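You operate a simulated robot arm through the tools that you are given. There is no shell and no other tool. Be economical: measure what you need, move in short steps, check, and stop when the job is done.

You run a simulated robot arm. Do the job below in one go: nothing can be reset, and whatever is moved stays where it is left.

TASK
Make a stereo pair: pan the yellow channel to L, the blue one to R, their faders to FULL.
Fine: leave the other two channels and all mute keys alone.

It is judged by the outcome, as a careful person would: the job done as asked, and still so three seconds after it is handed in. It fails if anything else is knocked over, pushed out of place, dropped, spilled or broken.

THE ROBOT
A 6-joint arm with a two-finger parallel gripper, fixed in place. Base frame: the origin is at the foot of the arm, x ahead of it, y to its left, z up. Readings come in mm, rad, newtons and seconds.
Its first joint turns from -2.007 to 2.007 rad. Payload 4.2 kg.
Tool frame: the origin (TCP) lies between the finger pads and is the grasp point; the fingertips stand 23 mm ahead of it; z points along the fingers, y is the line along which they close. The gripper opens to 94 mm. The fingers are 38 mm wide and 10 mm thick; the gripper's body (54 by 96 mm) begins 39 mm behind the TCP.
Orientation is that of the tool frame in the base frame, as a unit quaternion [x, y, z, w]. With the fingers straight down and closing along the base's y, the tool's x points along the base's -x, its y along +y and its z along -z.

THE INTERFACE
- The arm moves only by the tool send_rows. Its argument "plan" is a list of rows, each a list of 7 numbers: the shift along the tool's x, y, z in units of 50 mm (1.0 is 50 mm), then the turn, a rotation vector about the tool's x, y, z in units of 5 degrees (1.0 is 5 degrees), then the finger opening in mm, from 0 to 94. In form: [[x, y, z, wx, wy, wz, gripper], ...]. A call has 1 to 8 rows; each row shifts and turns the commanded pose from where the row before left it, along the tool's axes as they then stand. A call with a number of a shift or a turn outside -1 to 1 is refused whole. A row lasts 0.2 s, in which the tool goes at most 50 mm and 0.15 rad; a call with a longer step from one row to the next is refused whole, and so is a gripper value outside its range. A pose out of reach is approached as far as the arm can. The call stops where the force on the tool passes 40 N (or 10 N more than at its start, if that is more) or the arm is blocked; 0.2 s more then pass. The fingers move at their own pace (about 108 mm/s each) and stop on an object; they squeeze with about 43 N. The grip force told is the motor's: it shows also when the fingers shut on nothing. Time passes only in rows, and 0.2 s behind the last, so rows that do not move let the fingers close. The reply holds the time, the measured pose of the TCP, the force on the tool along the base axes, the opening and the grip force, in the units named above and with some noise, and new pictures: "views" is both (left out), scene, wrist or none.
- Cameras (640 x 400 px; columns grow to the right, rows downward): "scene" is fixed at [399.6, 500.8, 1365.5]; the picture's right is [-0.91, -0.41, 0.00], its down [-0.24, 0.54, -0.81] and it looks along [0.33, -0.74, -0.59] (base axes); focal length 312 px, centre (320, 200). "wrist" rides on the gripper at [-39, 0, -44] in the tool frame; the picture's right is [0.00, -1.00, 0.00], its down [0.97, 0.00, -0.24] and it looks along [0.24, 0.00, 0.97] (tool axes); focal length 218 px, centre (320, 200). There is no depth. A picture from a camera that has moved, and an enlarged one, comes with that camera's place and axes in the base frame and with its lens.
- lift_body(by): slides the trunk up (or, below 0, down) by that many mm; the arm rides with it, the base frame stays. It gives what a move gives, with no picture.
- zoom(camera, box): a new picture of the part [left, top, right, bottom] of that camera's present view, enlarged. No time passes.
- finish_job(): hands the job in; it is judged then, once.

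Work in short steps. Places have to be worked out from the pictures, the camera data and where the tool is seen: move nearer, look again, correct. Check each grasp and each placing, and mend what went wrong. You have 120 turns and 150 pictures in all, those below and enlarged ones among them. Open the gripper and draw the arm clear of the work before you hand the job in, unless the task says otherwise; then end with one line.

The tools are called after "Emit:" as a command line: name --pt "numbers of a row" for each row, then --argument value for the rest, lists and objects as JSON in quotes. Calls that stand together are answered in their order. send_rows: Moves the arm, as the interface text tells. Its arguments: {"type":"object","properties":{"plan":{"type":"array"},"views":{"type":"string","enum":["both","scene","wrist","none"]}},"required":["plan"]} The other tools are called the same way: lift_body (by) slides the trunk up or down; zoom (camera, box) takes an enlarged picture of a part of a camera's view; finish_job () hands the job in.

At the start:

```text
time_s: 0.0
position: [602.6, 9.2, 1088.4]
tool_rot: [0.0, 1.0, 0.0, 0.001]
contact_force: [-0.1, 0.3, -0.1]
grip_width: 94.1
grasp_force: 0.1
trunk travel left (down, up): [-775.0, 215.0]
```

scene: 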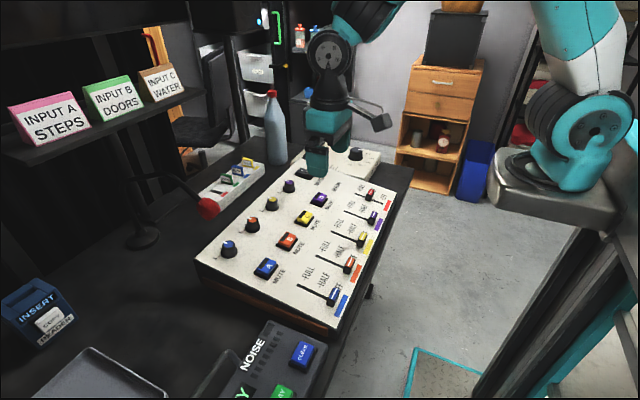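
wrist: 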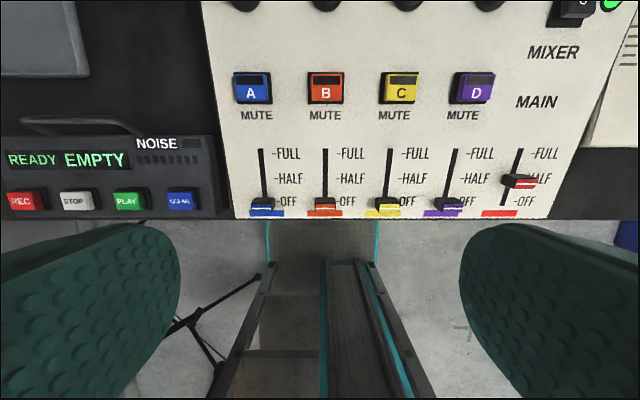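

I'll start by zooming in on the mixer to read the knobs and fader scales.

Emit:
zoom --camera "scene" --box '[190, 140, 410, 330]'

Emit:
zoom --camera "wrist" --box '[200, 0, 640, 230]'

```text
2.11 times, centred on (300, 235) of scene
camera zoom: at [399.6, 500.8, 1365.5], right [-0.91, -0.41, 0.0], down [-0.24, 0.54, -0.81], along [0.33, -0.74, -0.59], focal length 656 px, centre (362, 126)
```

zoom: 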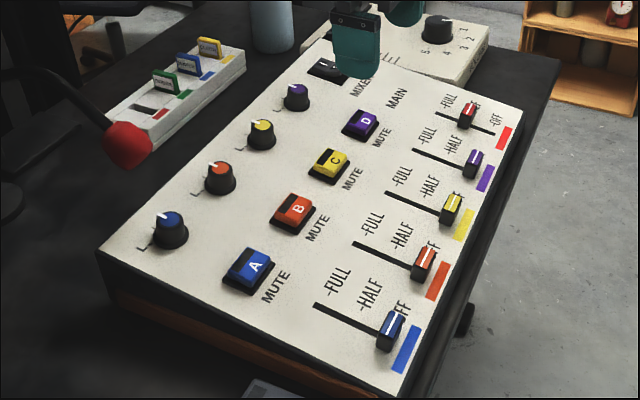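

```text
1.45 times, centred on (420, 115) of wrist
camera zoom: at [641.6, 7.7, 1133.0], right [0.0, -1.0, 0.0], down [-0.97, 0.0, 0.24], along [-0.24, 0.0, -0.97], focal length 318 px, centre (174, 324)
```

zoom: 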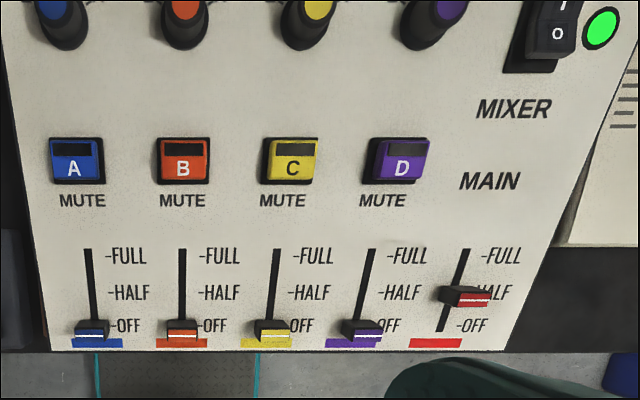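

The mixer slopes gently: faders sit near x≈547, z≈795 and knobs near x≈815, z≈840, with about 100 mm between channels. I'll move forward at the same height to look down on the knobs and check for the red mic.

Emit:
send_rows --pt "-0.9 0 0 0 0 0 94" --pt "-0.9 0 0 0 0 0 94" --pt "-0.9 0 0 0 0 0 94"

```text
time_s: 0.8
position: [737.5, 8.3, 1089.1]
tool_rot: [0.0, 1.0, -0.001, 0.001]
contact_force: [-0.7, -0.1, 0.1]
grip_width: 94.0
grasp_force: 0.1
trunk travel left (down, up): [-775.0, 215.0]
camera wrist: at [776.5, 8.1, 1133.3], right [0.0, -1.0, 0.0], down [-0.97, 0.0, 0.24], along [-0.24, 0.0, -0.97], focal length 218 px, centre (320, 200)
```

scene: 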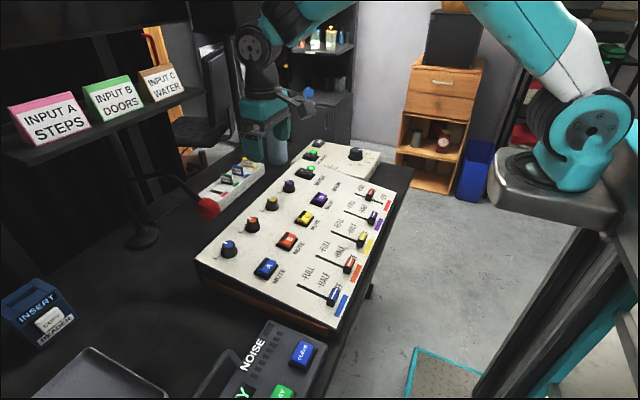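
wrist: 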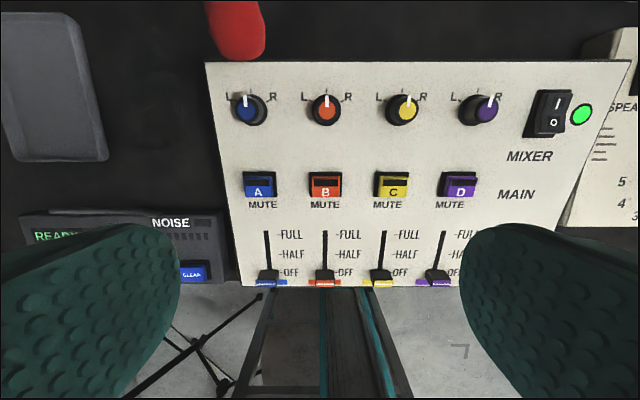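

Emit:
zoom --camera "wrist" --box '[200, 0, 520, 200]'

```text
2.00 times, centred on (360, 100) of wrist
camera zoom: at [776.5, 8.1, 1133.3], right [0.0, -1.0, 0.0], down [-0.97, 0.0, 0.24], along [-0.24, 0.0, -0.97], focal length 436 px, centre (240, 400)
```

zoom: 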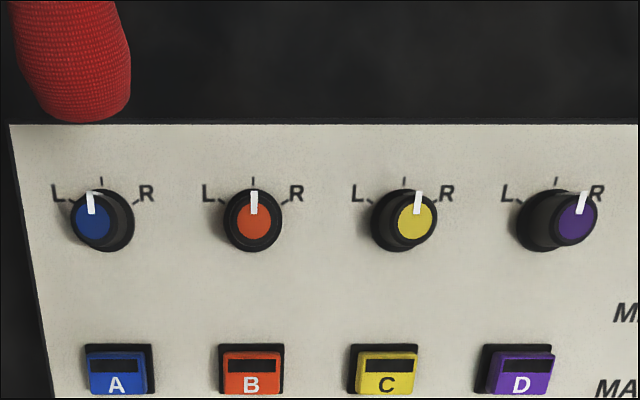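

Both pan knobs are centred and the L/R ticks are at about ±60°. I put knob C at about (821, -102) and knob A at about (821, 101), with tops near z≈840 and the panel tilted about 8°. The mic hangs just behind knob A at about z 890–940. I'll do yellow first and hover over it with a matching tilt.

Emit:
send_rows --pt "-0.28 -0.44 0.7 0 0 0 60" --pt "-0.28 -0.44 0.7 0 0 0 60" --pt "-0.28 -0.44 0.7 0 0 0 60" --pt "-0.28 -0.44 0.7 0 0 0 60" --pt "-0.28 -0.44 0.7 0 0 0 60" --pt "0 0 0 0 -0.77 0 60" --pt "0 0 0 0 -0.77 0 60" --pt "0 0 0 0 0 0 60"

```text
time_s: 2.6
position: [808.1, -102.1, 911.7]
tool_rot: [0.0, 0.998, 0.0, 0.067]
contact_force: [-0.1, 0.3, -0.2]
grip_width: 60.0
grasp_force: 0.0
trunk travel left (down, up): [-775.0, 215.0]
camera wrist: at [840.4, -102.2, 962.7], right [0.0, -1.0, 0.0], down [-0.99, 0.0, 0.11], along [-0.11, 0.0, -0.99], focal length 218 px, centre (320, 200)
```

scene: 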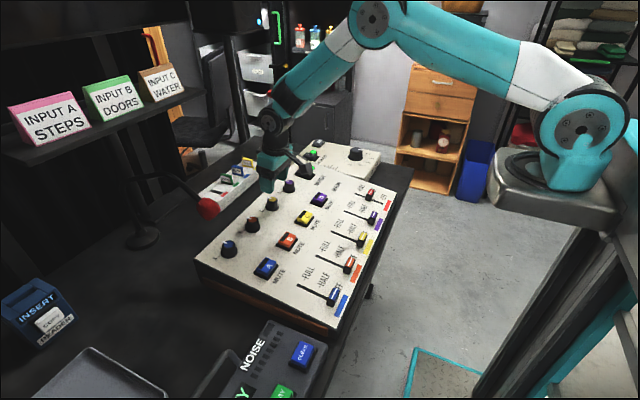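
wrist: 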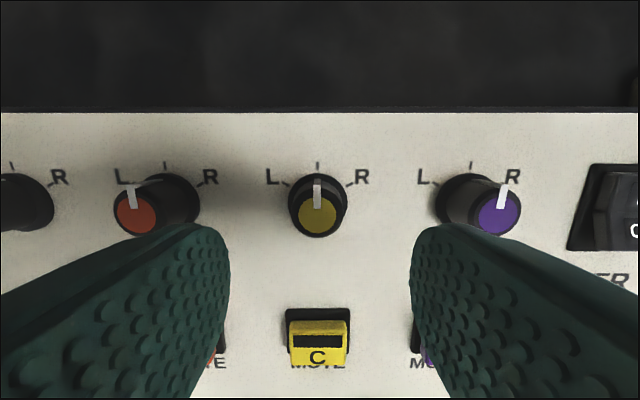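

Knob C's axis lines up with the tool within a few mm. I'll descend 67 mm along the tool axis and close on it.

Emit:
send_rows --pt "0 0 0.5 0 0 0 60" --pt "0 0 0.5 0 0 0 60" --pt "0 0 0.34 0 0 0 60" --pt "0 0 0 0 0 0 20" --pt "0 0 0 0 0 0 20"

```text
time_s: 3.8
position: [816.5, -100.3, 845.6]
tool_rot: [-0.001, 0.998, 0.0, 0.067]
contact_force: [-1.1, 8.2, -0.6]
grip_width: 31.6
grasp_force: 42.5
trunk travel left (down, up): [-775.0, 215.0]
camera wrist: at [848.5, -100.6, 895.9], right [0.0, -1.0, 0.0], down [-0.99, 0.0, 0.11], along [-0.11, 0.0, -0.99], focal length 218 px, centre (320, 200)
```

scene: 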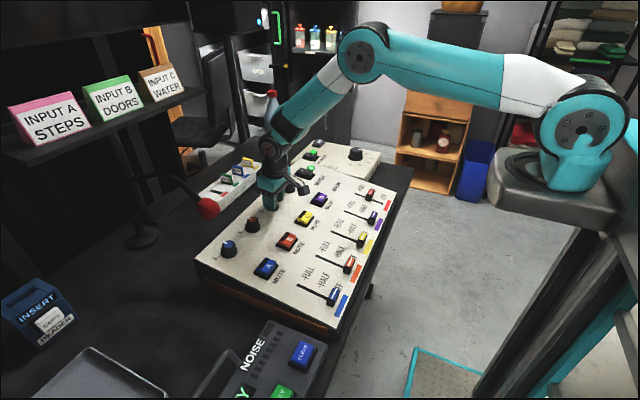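
wrist: 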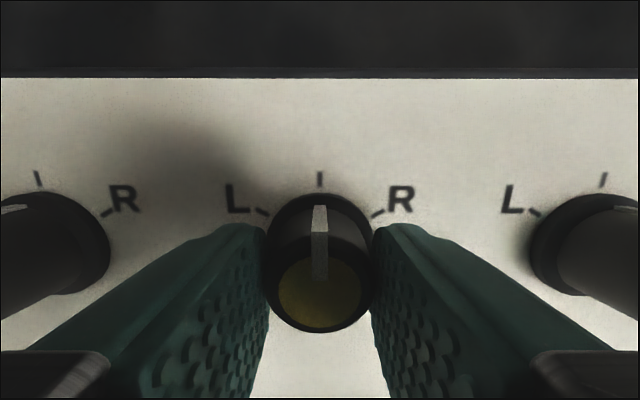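

The knob is gripped (31.6 mm, 42 N). I'll take out the 1.7 mm side offset and turn it counter-clockwise toward L.

Emit:
send_rows --pt "0 0.03 0 0 0 -1 20" --pt "0 0 0 0 0 -1 20" --pt "0 0 0 0 0 -1 20" --pt "0 0 0 0 0 -1 20" --pt "0 0 0 0 0 -1 20" --pt "0 0 0 0 0 -1 20" --pt "0 0 0 0 0 -1 20" --pt "0 0 0 0 0 -1 20" --views "wrist"

```text
time_s: 5.6
position: [817.0, -103.3, 846.4]
tool_rot: [-0.341, 0.938, -0.024, 0.062]
contact_force: [-0.9, -7.9, 0.7]
grip_width: 31.8
grasp_force: 42.7
trunk travel left (down, up): [-775.0, 215.0]
camera wrist: at [840.1, -77.3, 894.7], right [0.64, -0.77, 0.09], down [-0.77, -0.62, 0.14], along [-0.05, -0.16, -0.99], focal length 218 px, centre (320, 200)
```

wrist: 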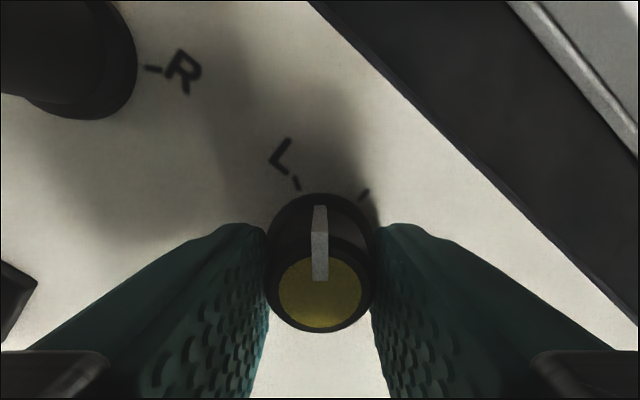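

It has turned 40° with no slip, and the L tick is about 20° further on. Continuing.

Emit:
send_rows --pt "0 0 0 0 0 -1 20" --pt "0 0 0 0 0 -1 20" --pt "0 0 0 0 0 -1 20" --pt "0 0 0 0 0 -1 20" --pt "0 0 0 0 0 0 20" --views "wrist"

```text
time_s: 6.8
position: [817.5, -102.1, 845.2]
tool_rot: [-0.498, 0.865, -0.034, 0.058]
contact_force: [3.0, -20.6, 0.0]
grip_width: 31.7
grasp_force: 43.0
trunk travel left (down, up): [-775.0, 215.0]
camera wrist: at [830.5, -69.2, 893.5], right [0.86, -0.5, 0.12], down [-0.52, -0.84, 0.17], along [0.01, -0.21, -0.98], focal length 218 px, centre (320, 200)
```

wrist: 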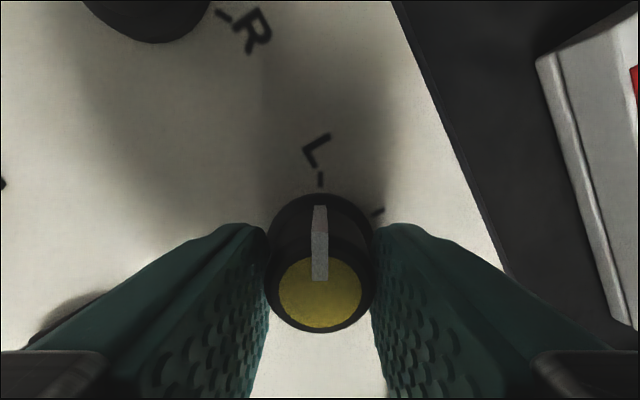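

The pointer is now on the L tick. I'll open, back off along the axis and look.

Emit:
send_rows --pt "0 0 0 0 0 0 60" --pt "0 0 0 0 0 0 60" --pt "0 0 -0.7 0 0 0 60" --pt "0 0 -0.8 0 0 0 60" --views "wrist"

```text
time_s: 7.8
position: [809.0, -100.6, 920.1]
tool_rot: [-0.498, 0.865, -0.034, 0.058]
contact_force: [-0.8, -0.1, 0.5]
grip_width: 60.1
grasp_force: 0.0
trunk travel left (down, up): [-775.0, 215.0]
camera wrist: at [820.8, -66.7, 968.4], right [0.86, -0.5, 0.12], down [-0.51, -0.84, 0.17], along [0.01, -0.21, -0.98], focal length 218 px, centre (320, 200)
```

wrist: 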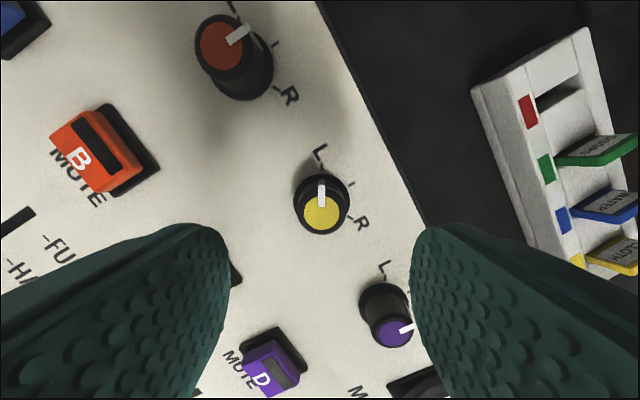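

Yellow is on L. I'll rise and unwind the wrist before going to the blue knob, keeping clear of the mic.

Emit:
send_rows --pt "0 0 -0.2 0 0 1 60" --pt "0 0 -0.2 0 0 1 60" --pt "0 0 -0.2 0 0 1 60" --pt "0 0 -0.2 0 0 1 60" --pt "0 0 -0.2 0 0 1 60" --pt "0 0 -0.2 0 0 1 60" --pt "0 0 -0.2 0 0 1 60" --pt "0 0 -0.2 0 0 1 60" --views "none"

Emit:
send_rows --pt "0 0 0 0 0 1 60" --pt "0 0 0 0 0 1 60" --pt "0 0 0 0 0 1 60" --pt "0 0 0 0 0 1 60" --pt "0 0.9 0 0 0 0 60" --pt "0 0.9 0 0 0 0 60" --pt "0 0.9 0 0 0 0 60" --pt "0 0.9 0 0 0 0 60"

```text
time_s: 9.6
position: [796.6, -100.3, 1000.3]
tool_rot: [-0.171, 0.983, -0.012, 0.067]
contact_force: [0.5, -0.5, -0.6]
grip_width: 60.0
grasp_force: 0.1
trunk travel left (down, up): [-775.0, 215.0]
```

```text
time_s: 11.4
position: [797.1, 78.8, 999.9]
tool_rot: [0.002, 0.998, 0.0, 0.067]
contact_force: [0.1, 0.6, -0.1]
grip_width: 60.1
grasp_force: 0.0
trunk travel left (down, up): [-775.0, 215.0]
camera wrist: at [829.0, 78.4, 1049.8], right [0.0, -1.0, 0.0], down [-0.99, 0.0, 0.11], along [-0.11, 0.0, -0.99], focal length 218 px, centre (320, 200)
```

scene: 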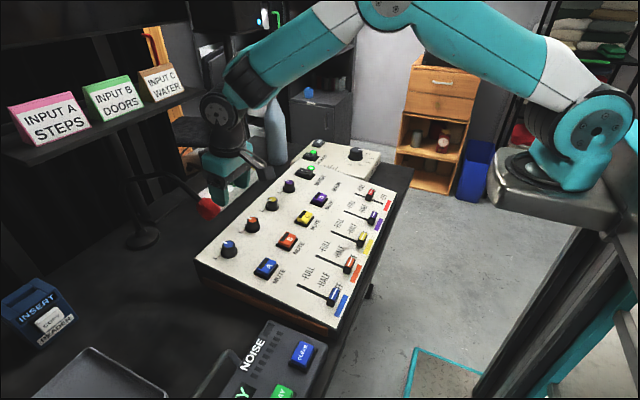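
wrist: 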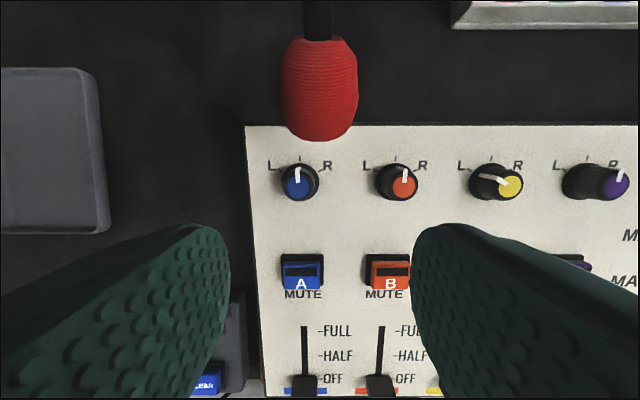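

Mic tip is at about x≈849, y 55–101, z≈896–940. At yaw 0 the gripper body clears it by about 15 mm, and clockwise turns up to about 40° swing the body away from it. So I'll turn blue in two grips, first aligning in y and descending partway.

Emit:
send_rows --pt "0 0.42 0 0 0 0 60" --pt "0.02 0 0.5 0 0 0 60" --pt "0 0 0.7 0 0 0 60" --pt "0 0 0.6 0 0 0 60"

```text
time_s: 12.4
position: [807.6, 101.0, 911.1]
tool_rot: [0.0, 0.998, -0.001, 0.068]
contact_force: [0.3, 0.1, 0.4]
grip_width: 60.2
grasp_force: 0.1
trunk travel left (down, up): [-775.0, 215.0]
camera wrist: at [840.1, 100.4, 960.7], right [0.0, -1.0, 0.0], down [-0.99, 0.0, 0.11], along [-0.11, 0.0, -0.99], focal length 218 px, centre (320, 200)
```

scene: 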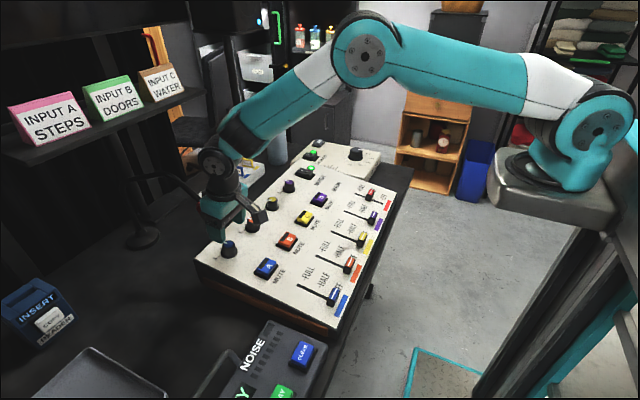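
wrist: 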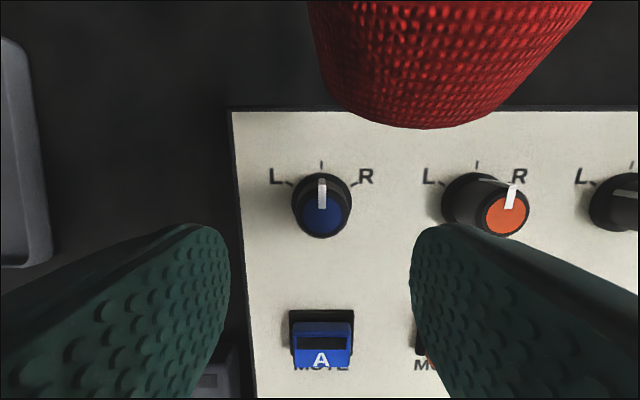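

Mic tip confirmed at about x≈850, z≈915. I'll zoom in on the gripper to see whether anything sticks out toward the mic.

Emit:
zoom --camera "scene" --box '[160, 130, 300, 270]'

```text
2.86 times, centred on (230, 200) of scene
camera zoom: at [399.6, 500.8, 1365.5], right [-0.91, -0.41, 0.0], down [-0.24, 0.54, -0.81], along [0.33, -0.74, -0.59], focal length 891 px, centre (577, 200)
```

zoom: 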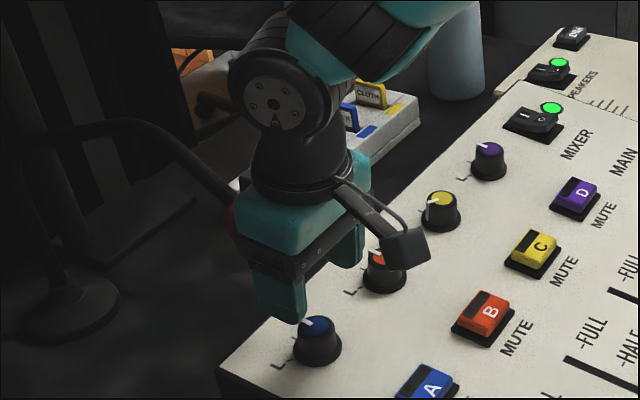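

Only the bracket on the robot side sticks out, and nothing faces the mic. I'll descend 66 mm and grip the blue knob.

Emit:
send_rows --pt "0 -0.02 0.5 0 0 0 60" --pt "0 0 0.5 0 0 0 60" --pt "0 0 0.32 0 0 0 60" --pt "0 0 0 0 0 0 20" --pt "0 0 0 0 0 0 20"

```text
time_s: 13.1
position: [812.5, 99.8, 869.6]
tool_rot: [0.003, 0.998, 0.0, 0.07]
contact_force: [-42.8, -8.7, 30.4]
grip_width: 59.8
grasp_force: 0.1
trunk travel left (down, up): [-775.0, 215.0]
stopped in row 3: the force on the tool passed its limit (the readings are from after the stop); the commanded pose is now the measured one
camera wrist: at [845.0, 99.6, 918.6], right [0.0, -1.0, 0.0], down [-0.99, 0.0, 0.1], along [-0.1, 0.0, -0.99], focal length 218 px, centre (320, 200)
```

scene: 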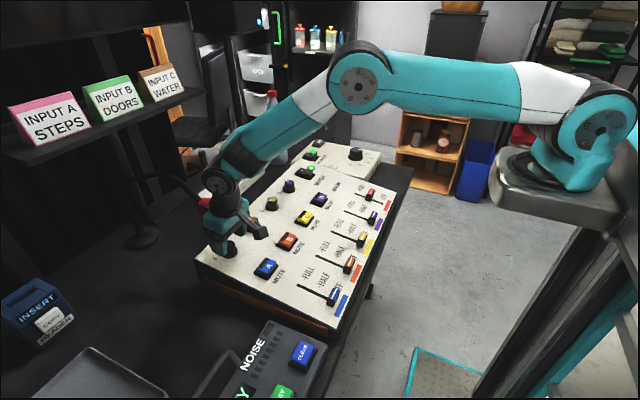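
wrist: 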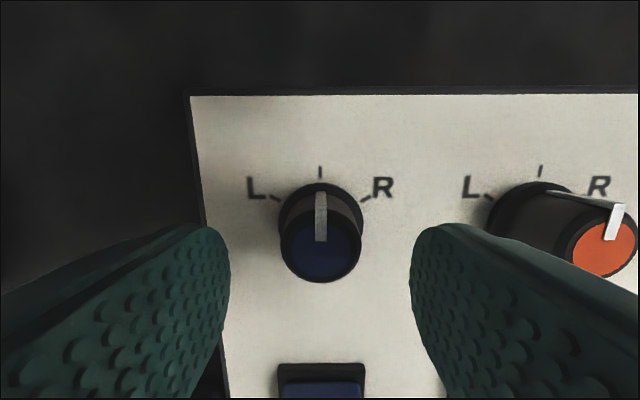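

Contact: something on the wrist above the body touched the mic. I'll back straight out and check that the mic hasn't moved.

Emit:
send_rows --pt "0.1 0 -0.4 0 0 0 60" --pt "0.1 0 -0.45 0 0 0 60"

Emit:
zoom --camera "scene" --box '[100, 130, 300, 270]'

```text
time_s: 13.7
position: [801.3, 101.3, 904.1]
tool_rot: [0.001, 0.998, 0.001, 0.069]
contact_force: [0.1, -0.3, -0.7]
grip_width: 60.0
grasp_force: 0.1
trunk travel left (down, up): [-775.0, 215.0]
camera wrist: at [833.1, 100.3, 954.7], right [0.0, -1.0, 0.0], down [-0.99, 0.0, 0.1], along [-0.1, 0.0, -0.99], focal length 218 px, centre (320, 200)
```

scene: 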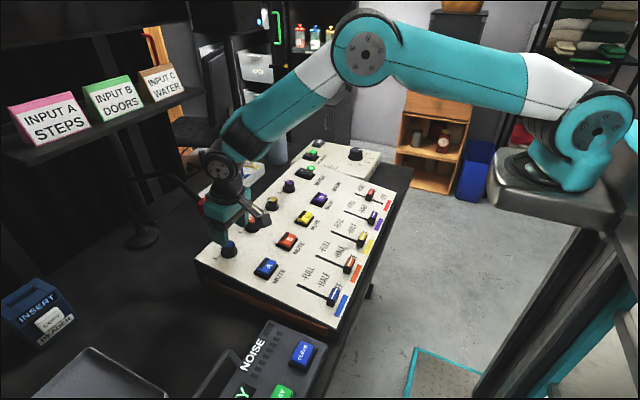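
wrist: 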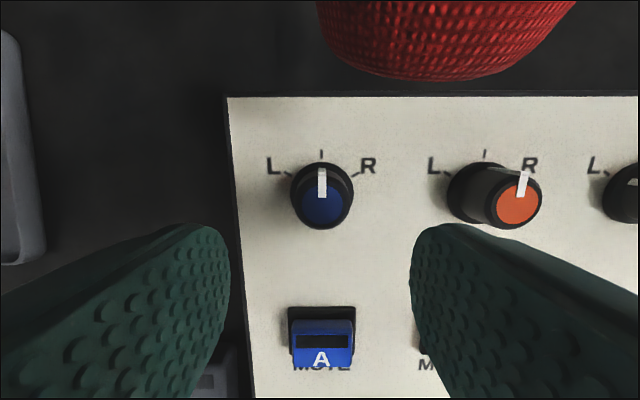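

```text
2.86 times, centred on (200, 200) of scene
camera zoom: at [399.6, 500.8, 1365.5], right [-0.91, -0.41, 0.0], down [-0.24, 0.54, -0.81], along [0.33, -0.74, -0.59], focal length 891 px, centre (663, 200)
```

zoom: 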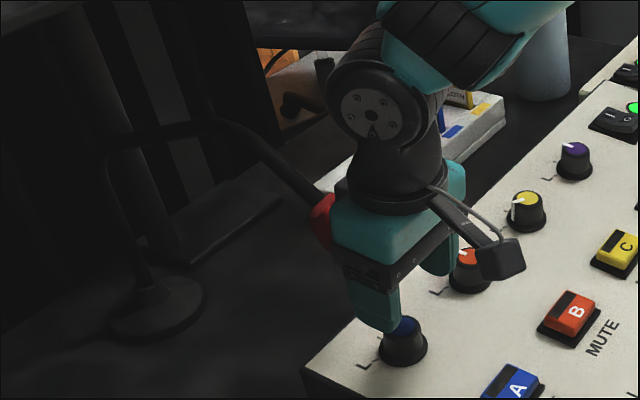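

The mic front is still at x≈850, so it hasn't moved. I'll lean the hand back about 19° more toward the robot so the wrist clears it. The knob then has to be turned about its own axis rather than the tool axis.

Emit:
send_rows --pt "0 0 0 0 -0.95 0 60" --pt "0 0 0 0 -0.95 0 60" --pt "0 0 0 0 -0.95 0 60" --pt "0 0 0 0 -0.97 0 60" --pt "0.12 0 0.57 0 0 0 60"

Emit:
zoom --camera "scene" --box '[160, 150, 340, 290]'

```text
time_s: 14.9
position: [808.4, 100.7, 877.9]
tool_rot: [0.002, 0.972, 0.0, 0.235]
contact_force: [0.8, -0.5, 0.5]
grip_width: 59.9
grasp_force: 0.0
trunk travel left (down, up): [-775.0, 215.0]
camera wrist: at [822.5, 100.0, 935.6], right [0.0, -1.0, 0.0], down [-0.97, 0.0, -0.23], along [0.23, 0.0, -0.97], focal length 218 px, centre (320, 200)
```

scene: 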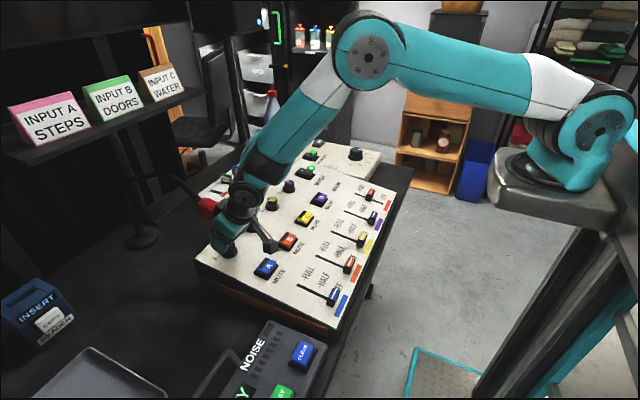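
wrist: 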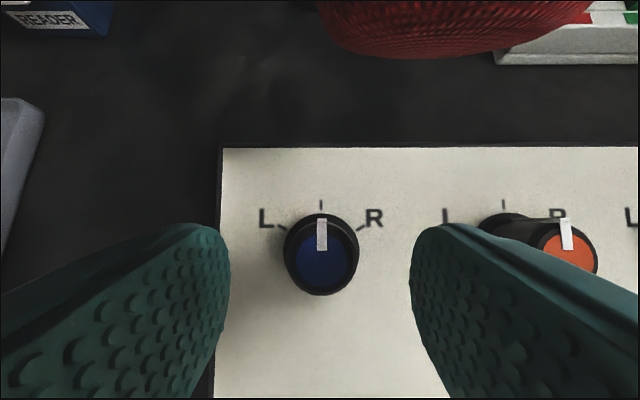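

```text
2.86 times, centred on (250, 220) of scene
camera zoom: at [399.6, 500.8, 1365.5], right [-0.91, -0.41, 0.0], down [-0.24, 0.54, -0.81], along [0.33, -0.74, -0.59], focal length 891 px, centre (520, 143)
```

zoom: 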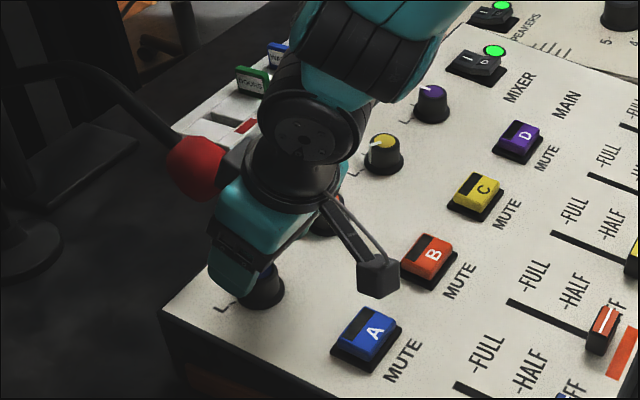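

The protruding part is a housing on the far side of the wrist. At this lean I expect about 10 mm clearance from the mic, and the bracket about 20 mm above the mute keys. I'll continue down gently.

Emit:
send_rows --pt "0.06 0 0.3 0 0 0 60" --pt "0.06 0 0.3 0 0 0 60"

Emit:
zoom --camera "scene" --box '[160, 150, 340, 290]'

```text
time_s: 15.5
position: [815.7, 100.2, 846.6]
tool_rot: [0.002, 0.972, 0.0, 0.234]
contact_force: [-0.3, 0.3, 0.0]
grip_width: 60.0
grasp_force: 0.0
trunk travel left (down, up): [-775.0, 215.0]
camera wrist: at [830.7, 99.7, 905.5], right [0.0, -1.0, 0.0], down [-0.97, 0.0, -0.23], along [0.23, 0.0, -0.97], focal length 218 px, centre (320, 200)
```

scene: 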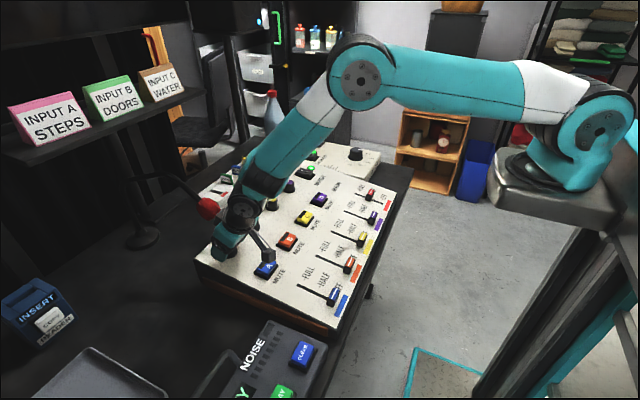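
wrist: 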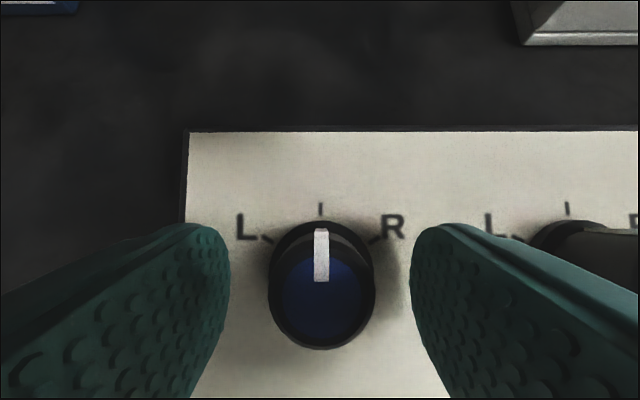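

```text
2.86 times, centred on (250, 220) of scene
camera zoom: at [399.6, 500.8, 1365.5], right [-0.91, -0.41, 0.0], down [-0.24, 0.54, -0.81], along [0.33, -0.74, -0.59], focal length 891 px, centre (520, 143)
```

zoom: 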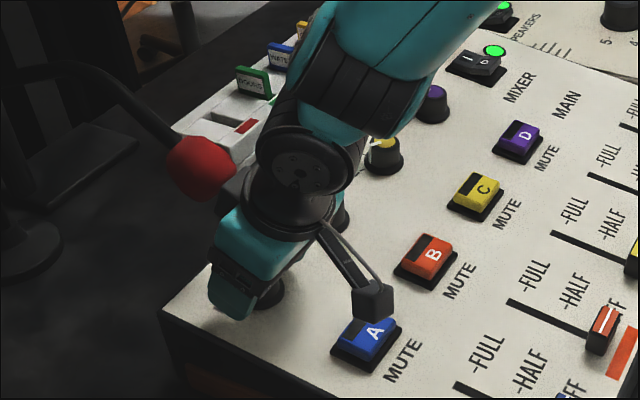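

No contact, and the fingers straddle the knob. I'll close and check the grip.

Emit:
send_rows --pt "0 0 0 0 0 0 20" --pt "0 0 0 0 0 0 20" --views "none"

Emit:
send_rows --pt "0 0 0 0.334 0 0.942 20" --pt "0 0 0 0.334 0 0.942 20" --pt "0 0 0 0 0 0 20" --views "wrist"

```text
time_s: 16.1
position: [816.8, 99.7, 847.6]
tool_rot: [0.002, 0.972, 0.0, 0.234]
contact_force: [0.8, -1.3, 0.0]
grip_width: 31.6
grasp_force: 43.0
trunk travel left (down, up): [-775.0, 215.0]
```

```text
time_s: 16.9
position: [816.5, 99.7, 847.6]
tool_rot: [0.088, 0.968, -0.009, 0.234]
contact_force: [4.0, -3.4, -0.2]
grip_width: 31.5
grasp_force: 42.9
trunk travel left (down, up): [-775.0, 215.0]
camera wrist: at [830.5, 95.7, 905.3], right [-0.18, -0.98, -0.02], down [-0.96, 0.18, -0.23], along [0.23, -0.02, -0.97], focal length 218 px, centre (320, 200)
```

wrist: 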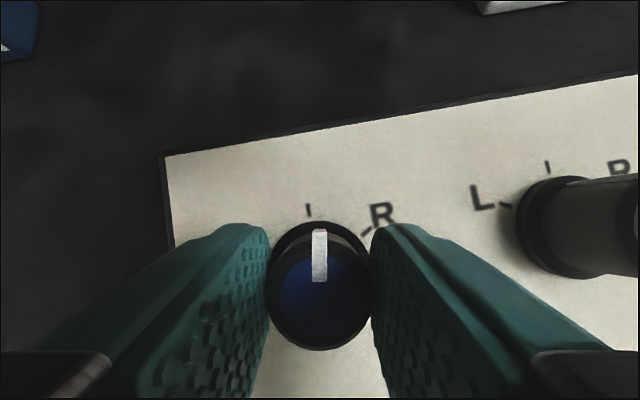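

It's turning with the grip and the side forces are low. I'll go another 25°.

Emit:
send_rows --pt "0 0 0 0.334 0 0.942 20" --pt "0 0 0 0.334 0 0.942 20" --pt "0 0 0 0.334 0 0.942 20" --pt "0 0 0 0.334 0 0.942 20" --pt "0 0 0 0.334 0 0.942 20" --pt "0 0 0 0 0 0 20"

Emit:
zoom --camera "scene" --box '[160, 150, 340, 290]'

```text
time_s: 18.3
position: [817.8, 101.2, 847.0]
tool_rot: [0.301, 0.927, -0.031, 0.223]
contact_force: [12.8, -0.7, 0.7]
grip_width: 31.6
grasp_force: 42.7
trunk travel left (down, up): [-775.0, 215.0]
camera wrist: at [827.1, 87.8, 904.9], right [-0.57, -0.82, -0.08], down [-0.79, 0.57, -0.2], along [0.21, -0.06, -0.98], focal length 218 px, centre (320, 200)
```

scene: 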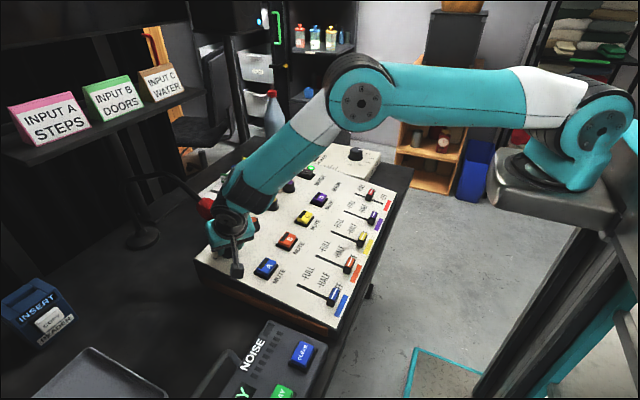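
wrist: 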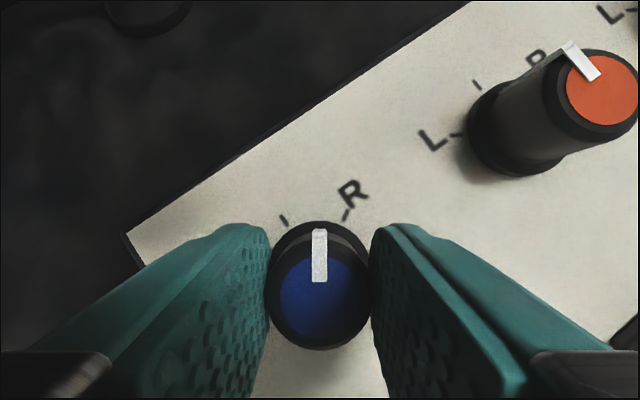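

```text
2.86 times, centred on (250, 220) of scene
camera zoom: at [399.6, 500.8, 1365.5], right [-0.91, -0.41, 0.0], down [-0.24, 0.54, -0.81], along [0.33, -0.74, -0.59], focal length 891 px, centre (520, 143)
```

zoom: 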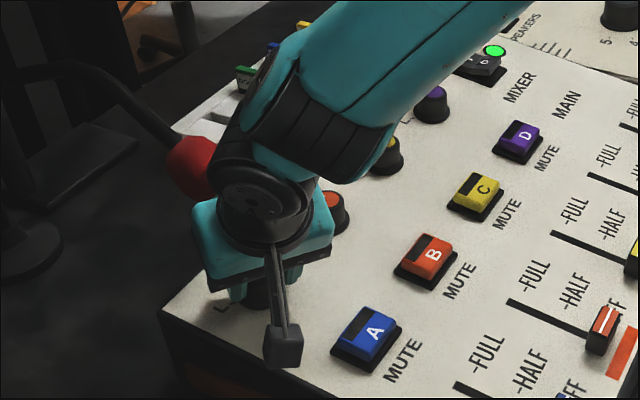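

35° done and holding, about 26° remaining. To keep the known clearance from the mic I'll release, swing back 35° around the knob, and regrip.

Emit:
send_rows --pt "0 0 0 0 0 0 60" --pt "0 0 0 -0.334 0 -0.942 60" --pt "0 0 0 -0.334 0 -0.942 60" --pt "0 0 0 -0.334 0 -0.942 60" --pt "0 0 0 -0.334 0 -0.942 60" --pt "0 0 0 -0.334 0 -0.942 60" --pt "0 0 0 -0.334 0 -0.942 60" --pt "0 0 0 -0.334 0 -0.942 60" --views "wrist"

```text
time_s: 20.1
position: [815.9, 101.1, 847.7]
tool_rot: [0.001, 0.972, 0.001, 0.235]
contact_force: [0.5, 0.3, -0.1]
grip_width: 60.0
grasp_force: 0.1
trunk travel left (down, up): [-775.0, 215.0]
camera wrist: at [830.3, 100.2, 905.9], right [0.0, -1.0, 0.0], down [-0.97, 0.0, -0.23], along [0.23, 0.0, -0.97], focal length 218 px, centre (320, 200)
```

wrist: 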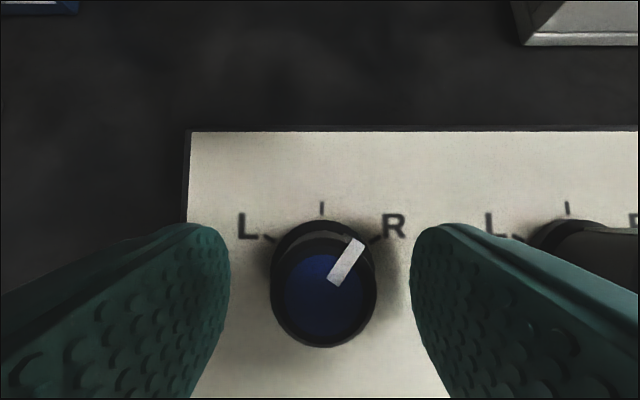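

The pointer stayed at about 35° toward R. I'll regrip and turn another 25°.

Emit:
send_rows --pt "0 -0.02 0 0 0 0 20" --pt "0 0 0 0 0 0 20" --pt "0 0 0 0.334 0 0.942 20" --pt "0 0 0 0.334 0 0.942 20" --pt "0 0 0 0.334 0 0.942 20" --pt "0 0 0 0.334 0 0.942 20" --pt "0 0 0 0.334 0 0.942 20" --pt "0 0 0 0 0 0 20" --views "wrist"

```text
time_s: 21.9
position: [815.3, 100.6, 847.7]
tool_rot: [0.216, 0.949, -0.021, 0.228]
contact_force: [3.3, 9.5, -0.1]
grip_width: 31.5
grasp_force: 43.1
trunk travel left (down, up): [-775.0, 215.0]
camera wrist: at [828.3, 91.0, 905.5], right [-0.42, -0.91, -0.06], down [-0.88, 0.42, -0.22], along [0.22, -0.04, -0.97], focal length 218 px, centre (320, 200)
```

wrist: 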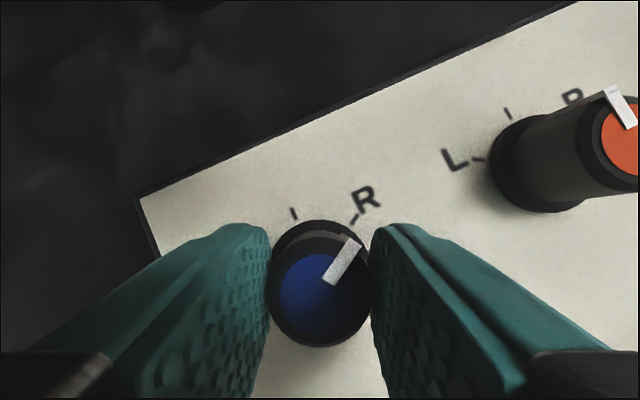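

The total is about 60°. I'll release, swing back and rise to check alignment from straight above.

Emit:
send_rows --pt "0 0 0 0 0 0 60" --pt "0 0 0 -0.334 0 -0.942 60" --pt "0 0 0 -0.334 0 -0.942 60" --pt "0 0 0 -0.334 0 -0.942 60" --pt "0 0 0 -0.334 0 -0.942 60" --pt "0 0 0 -0.334 0 -0.942 60" --pt "0 0 -0.6 0 0 0 60" --pt "0 0 -0.6 0 0 0 60"

Emit:
zoom --camera "wrist" --box '[220, 120, 420, 280]'

```text
time_s: 23.7
position: [787.9, 99.0, 901.3]
tool_rot: [0.001, 0.972, 0.0, 0.234]
contact_force: [0.3, -0.8, -0.9]
grip_width: 60.0
grasp_force: 0.1
trunk travel left (down, up): [-775.0, 215.0]
camera wrist: at [802.8, 98.6, 959.7], right [0.0, -1.0, 0.0], down [-0.97, 0.0, -0.23], along [0.23, 0.0, -0.97], focal length 218 px, centre (320, 200)
```

scene: 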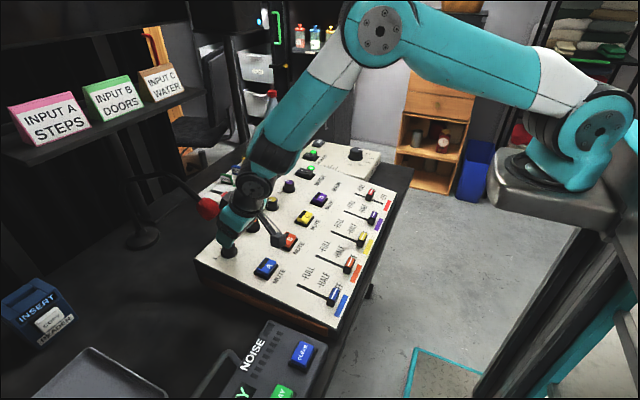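
wrist: 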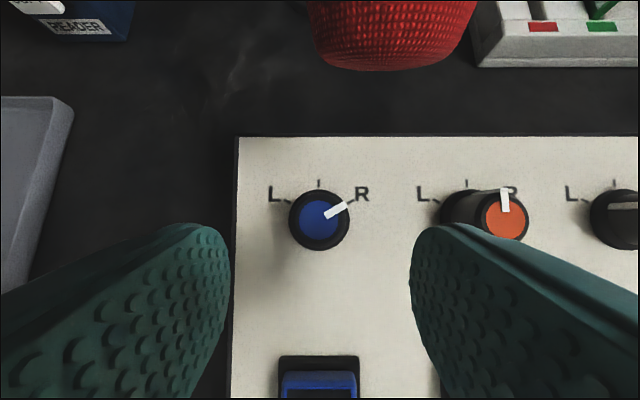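

```text
2.50 times, centred on (320, 200) of wrist
camera zoom: at [802.8, 98.6, 959.7], right [0.0, -1.0, 0.0], down [-0.97, 0.0, -0.23], along [0.23, 0.0, -0.97], focal length 546 px, centre (320, 200)
```

zoom: 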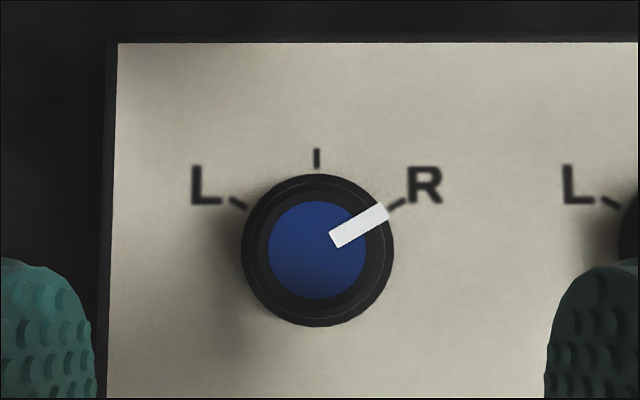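

Blue is exactly on R. Next I'll rise, remove the extra lean, and travel parallel to the panel to hover over the blue fader.

Emit:
send_rows --pt "0 0 -0.3 0 0.955 0 60" --pt "0 0 -0.3 0 0.955 0 60" --pt "0 0 -0.3 0 0.955 0 60" --pt "0 0 -0.3 0 0.955 0 60" --pt "0.9 0 0 0 0 0 60" --pt "0.9 0 0 0 0 0 60" --pt "0.9 0 0 0 0 0 60" --pt "0.9 0 0 0 0 0 60"

Emit:
zoom --camera "wrist" --box '[220, 120, 420, 320]'

```text
time_s: 25.5
position: [589.5, 98.5, 932.2]
tool_rot: [0.002, 0.998, 0.001, 0.071]
contact_force: [0.3, -0.3, 0.3]
grip_width: 60.0
grasp_force: 0.1
trunk travel left (down, up): [-775.0, 215.0]
camera wrist: at [621.5, 98.5, 982.2], right [0.0, -1.0, 0.0], down [-0.99, 0.0, 0.1], along [-0.1, 0.0, -0.99], focal length 218 px, centre (320, 200)
```

scene: 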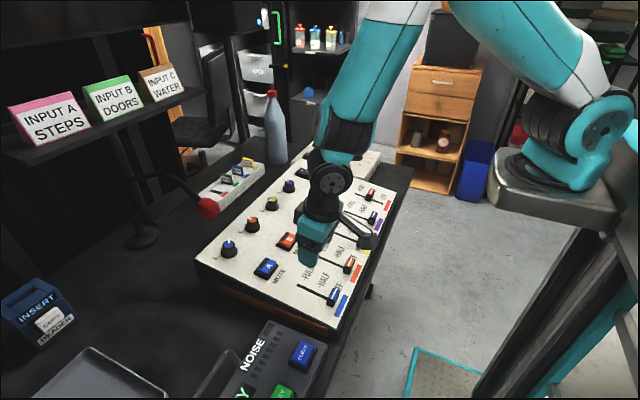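
wrist: 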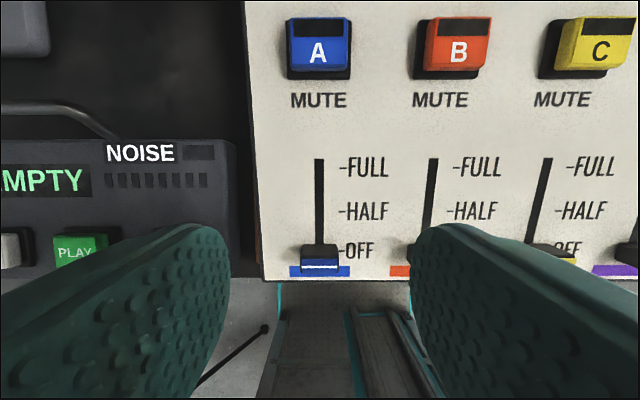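

```text
2.00 times, centred on (320, 220) of wrist
camera zoom: at [621.5, 98.5, 982.2], right [0.0, -1.0, 0.0], down [-0.99, 0.0, 0.1], along [-0.1, 0.0, -0.99], focal length 436 px, centre (320, 160)
```

zoom: 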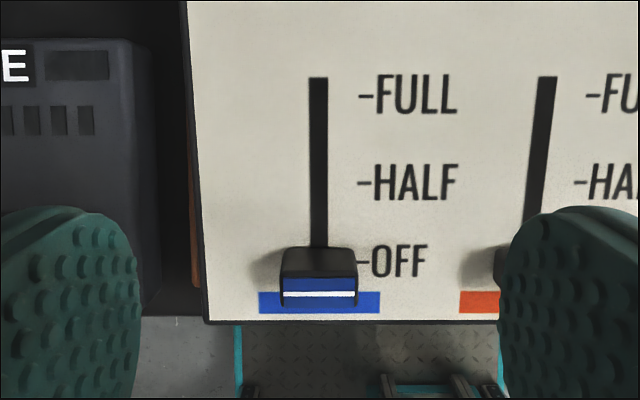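

The blue cap is centred near x≈552, about 26 mm tall and 32 mm wide. OFF is at x≈552 and FULL at x≈630, so travel is about 78 mm along the panel. I'll descend over it and grip.

Emit:
send_rows --pt "0.29 0.01 0.57 0 0 0 60" --pt "0.29 0 0.57 0 0 0 60" --pt "0.29 0 0.57 0 0 0 60" --pt "0.29 0 0.55 0 0 0 60" --views "wrist"

```text
time_s: 26.5
position: [548.7, 100.0, 812.2]
tool_rot: [0.002, 0.998, 0.001, 0.07]
contact_force: [-0.7, 0.5, 1.2]
grip_width: 60.2
grasp_force: 0.0
trunk travel left (down, up): [-775.0, 215.0]
camera wrist: at [580.1, 99.8, 862.6], right [0.0, -1.0, 0.0], down [-0.99, 0.0, 0.1], along [-0.1, 0.0, -0.99], focal length 218 px, centre (320, 200)
```

wrist: 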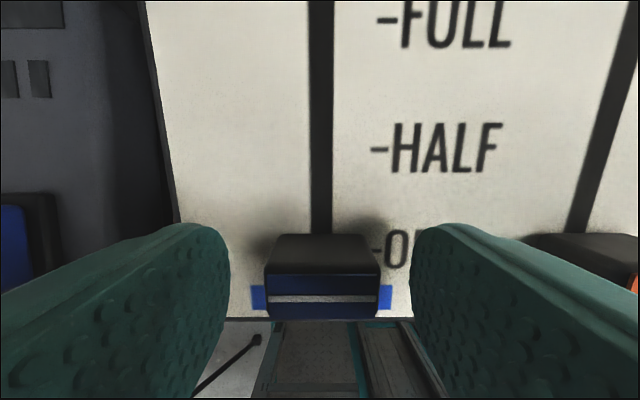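

The fingers straddle the cap cleanly. I'll close and slide it along the panel toward FULL.

Emit:
send_rows --pt "0 0 0 0 0 0 20" --pt "0 0 0 0 0 0 20" --pt "-0.35 0 0 0 0 0 20" --pt "-0.4 0 0 0 0 0 20" --pt "-0.4 0 0 0 0 0 20" --pt "-0.35 0 0 0 0 0 20" --pt "0 0 0 0 0 0 20"

```text
time_s: 28.1
position: [623.3, 99.0, 824.1]
tool_rot: [0.002, 0.998, 0.0, 0.069]
contact_force: [-0.3, -8.5, 1.2]
grip_width: 32.9
grasp_force: 43.4
trunk travel left (down, up): [-775.0, 215.0]
camera wrist: at [654.8, 99.2, 872.8], right [0.0, -1.0, 0.0], down [-0.99, 0.0, 0.1], along [-0.1, 0.0, -0.99], focal length 218 px, centre (320, 200)
```

scene: 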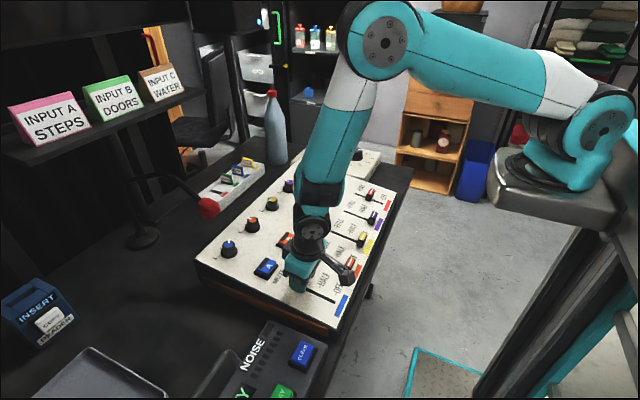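
wrist: 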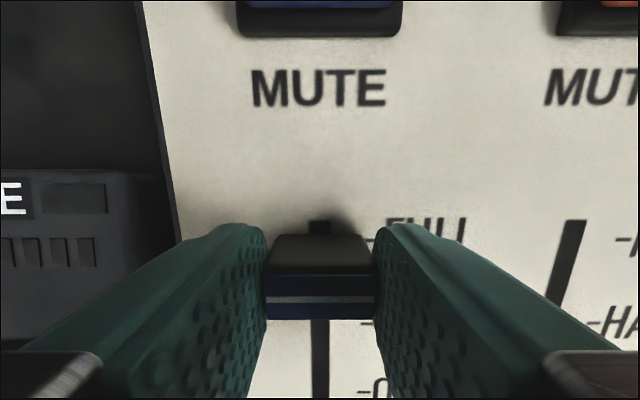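

It slid smoothly with about 4 mm to go. I'll nudge it in small steps and watch for the end stop.

Emit:
send_rows --pt "-0.06 0 0 0 0 0 20" --pt "0 0 0 0 0 0 20" --views "none"

Emit:
send_rows --pt "-0.04 0 0 0 0 0 20" --pt "0 0 0 0 0 0 20" --views "none"

Emit:
send_rows --pt "-0.04 0 0 0 0 0 20" --pt "0 0 0 0 0 0 20" --views "wrist"

```text
time_s: 28.7
position: [626.0, 100.9, 822.4]
tool_rot: [0.001, 0.998, 0.002, 0.07]
contact_force: [-0.2, -9.3, 1.4]
grip_width: 33.3
grasp_force: 42.8
trunk travel left (down, up): [-775.0, 215.0]
```

```text
time_s: 29.3
position: [627.8, 101.3, 822.8]
tool_rot: [0.002, 0.998, 0.0, 0.07]
contact_force: [-1.7, -10.0, 2.0]
grip_width: 33.1
grasp_force: 43.1
trunk travel left (down, up): [-775.0, 215.0]
```

```text
time_s: 29.9
position: [627.7, 99.9, 824.1]
tool_rot: [0.001, 0.998, -0.001, 0.068]
contact_force: [-11.7, -8.7, 1.5]
grip_width: 33.3
grasp_force: 43.1
trunk travel left (down, up): [-775.0, 215.0]
camera wrist: at [660.3, 99.3, 873.5], right [0.0, -1.0, 0.0], down [-0.99, 0.0, 0.1], along [-0.1, 0.0, -0.99], focal length 218 px, centre (320, 200)
```

wrist: 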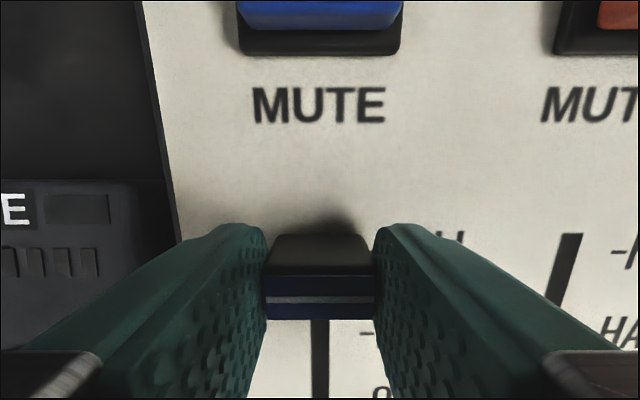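

Force built to about 12 N against the end stop, so blue is at FULL. I'll release, rise, check, and move over to the yellow fader.

Emit:
send_rows --pt "0 0 0 0 0 0 60" --pt "0 0 0 0 0 0 60" --pt "0 0 -0.8 0 0 0 60" --pt "0 0 -0.8 0 0 0 60" --pt "0.4 -0.9 0 0 0 0 60" --pt "0.4 -0.9 0 0 0 0 60" --pt "0.4 -0.9 0 0 0 0 60" --pt "0.4 -0.9 0 0 0 0 60"

Emit:
zoom --camera "scene" --box '[190, 140, 410, 330]'

```text
time_s: 31.7
position: [538.6, -80.3, 892.1]
tool_rot: [0.0, 0.998, 0.001, 0.069]
contact_force: [-1.2, 0.9, 0.4]
grip_width: 60.0
grasp_force: 0.1
trunk travel left (down, up): [-775.0, 215.0]
camera wrist: at [569.7, -80.2, 942.9], right [0.0, -1.0, 0.0], down [-0.99, 0.0, 0.1], along [-0.1, 0.0, -0.99], focal length 218 px, centre (320, 200)
```

scene: 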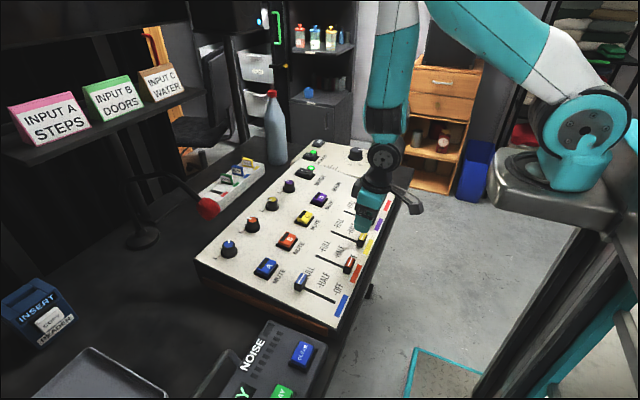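
wrist: 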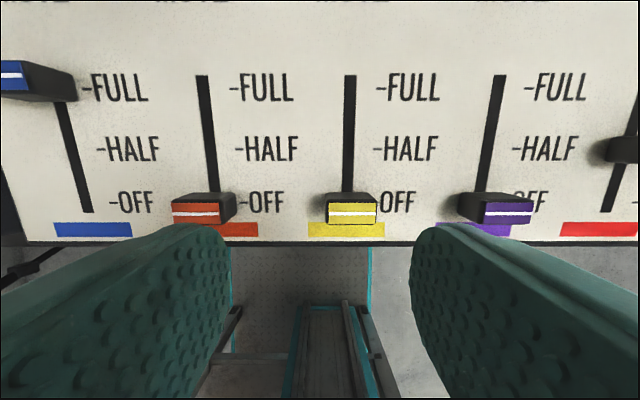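

```text
2.11 times, centred on (300, 235) of scene
camera zoom: at [399.6, 500.8, 1365.5], right [-0.91, -0.41, 0.0], down [-0.24, 0.54, -0.81], along [0.33, -0.74, -0.59], focal length 656 px, centre (362, 126)
```

zoom: 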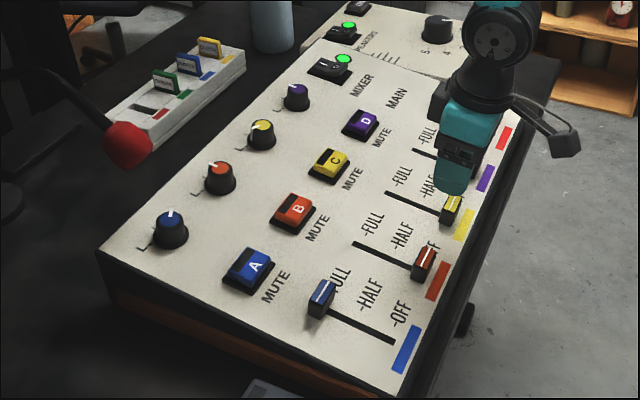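

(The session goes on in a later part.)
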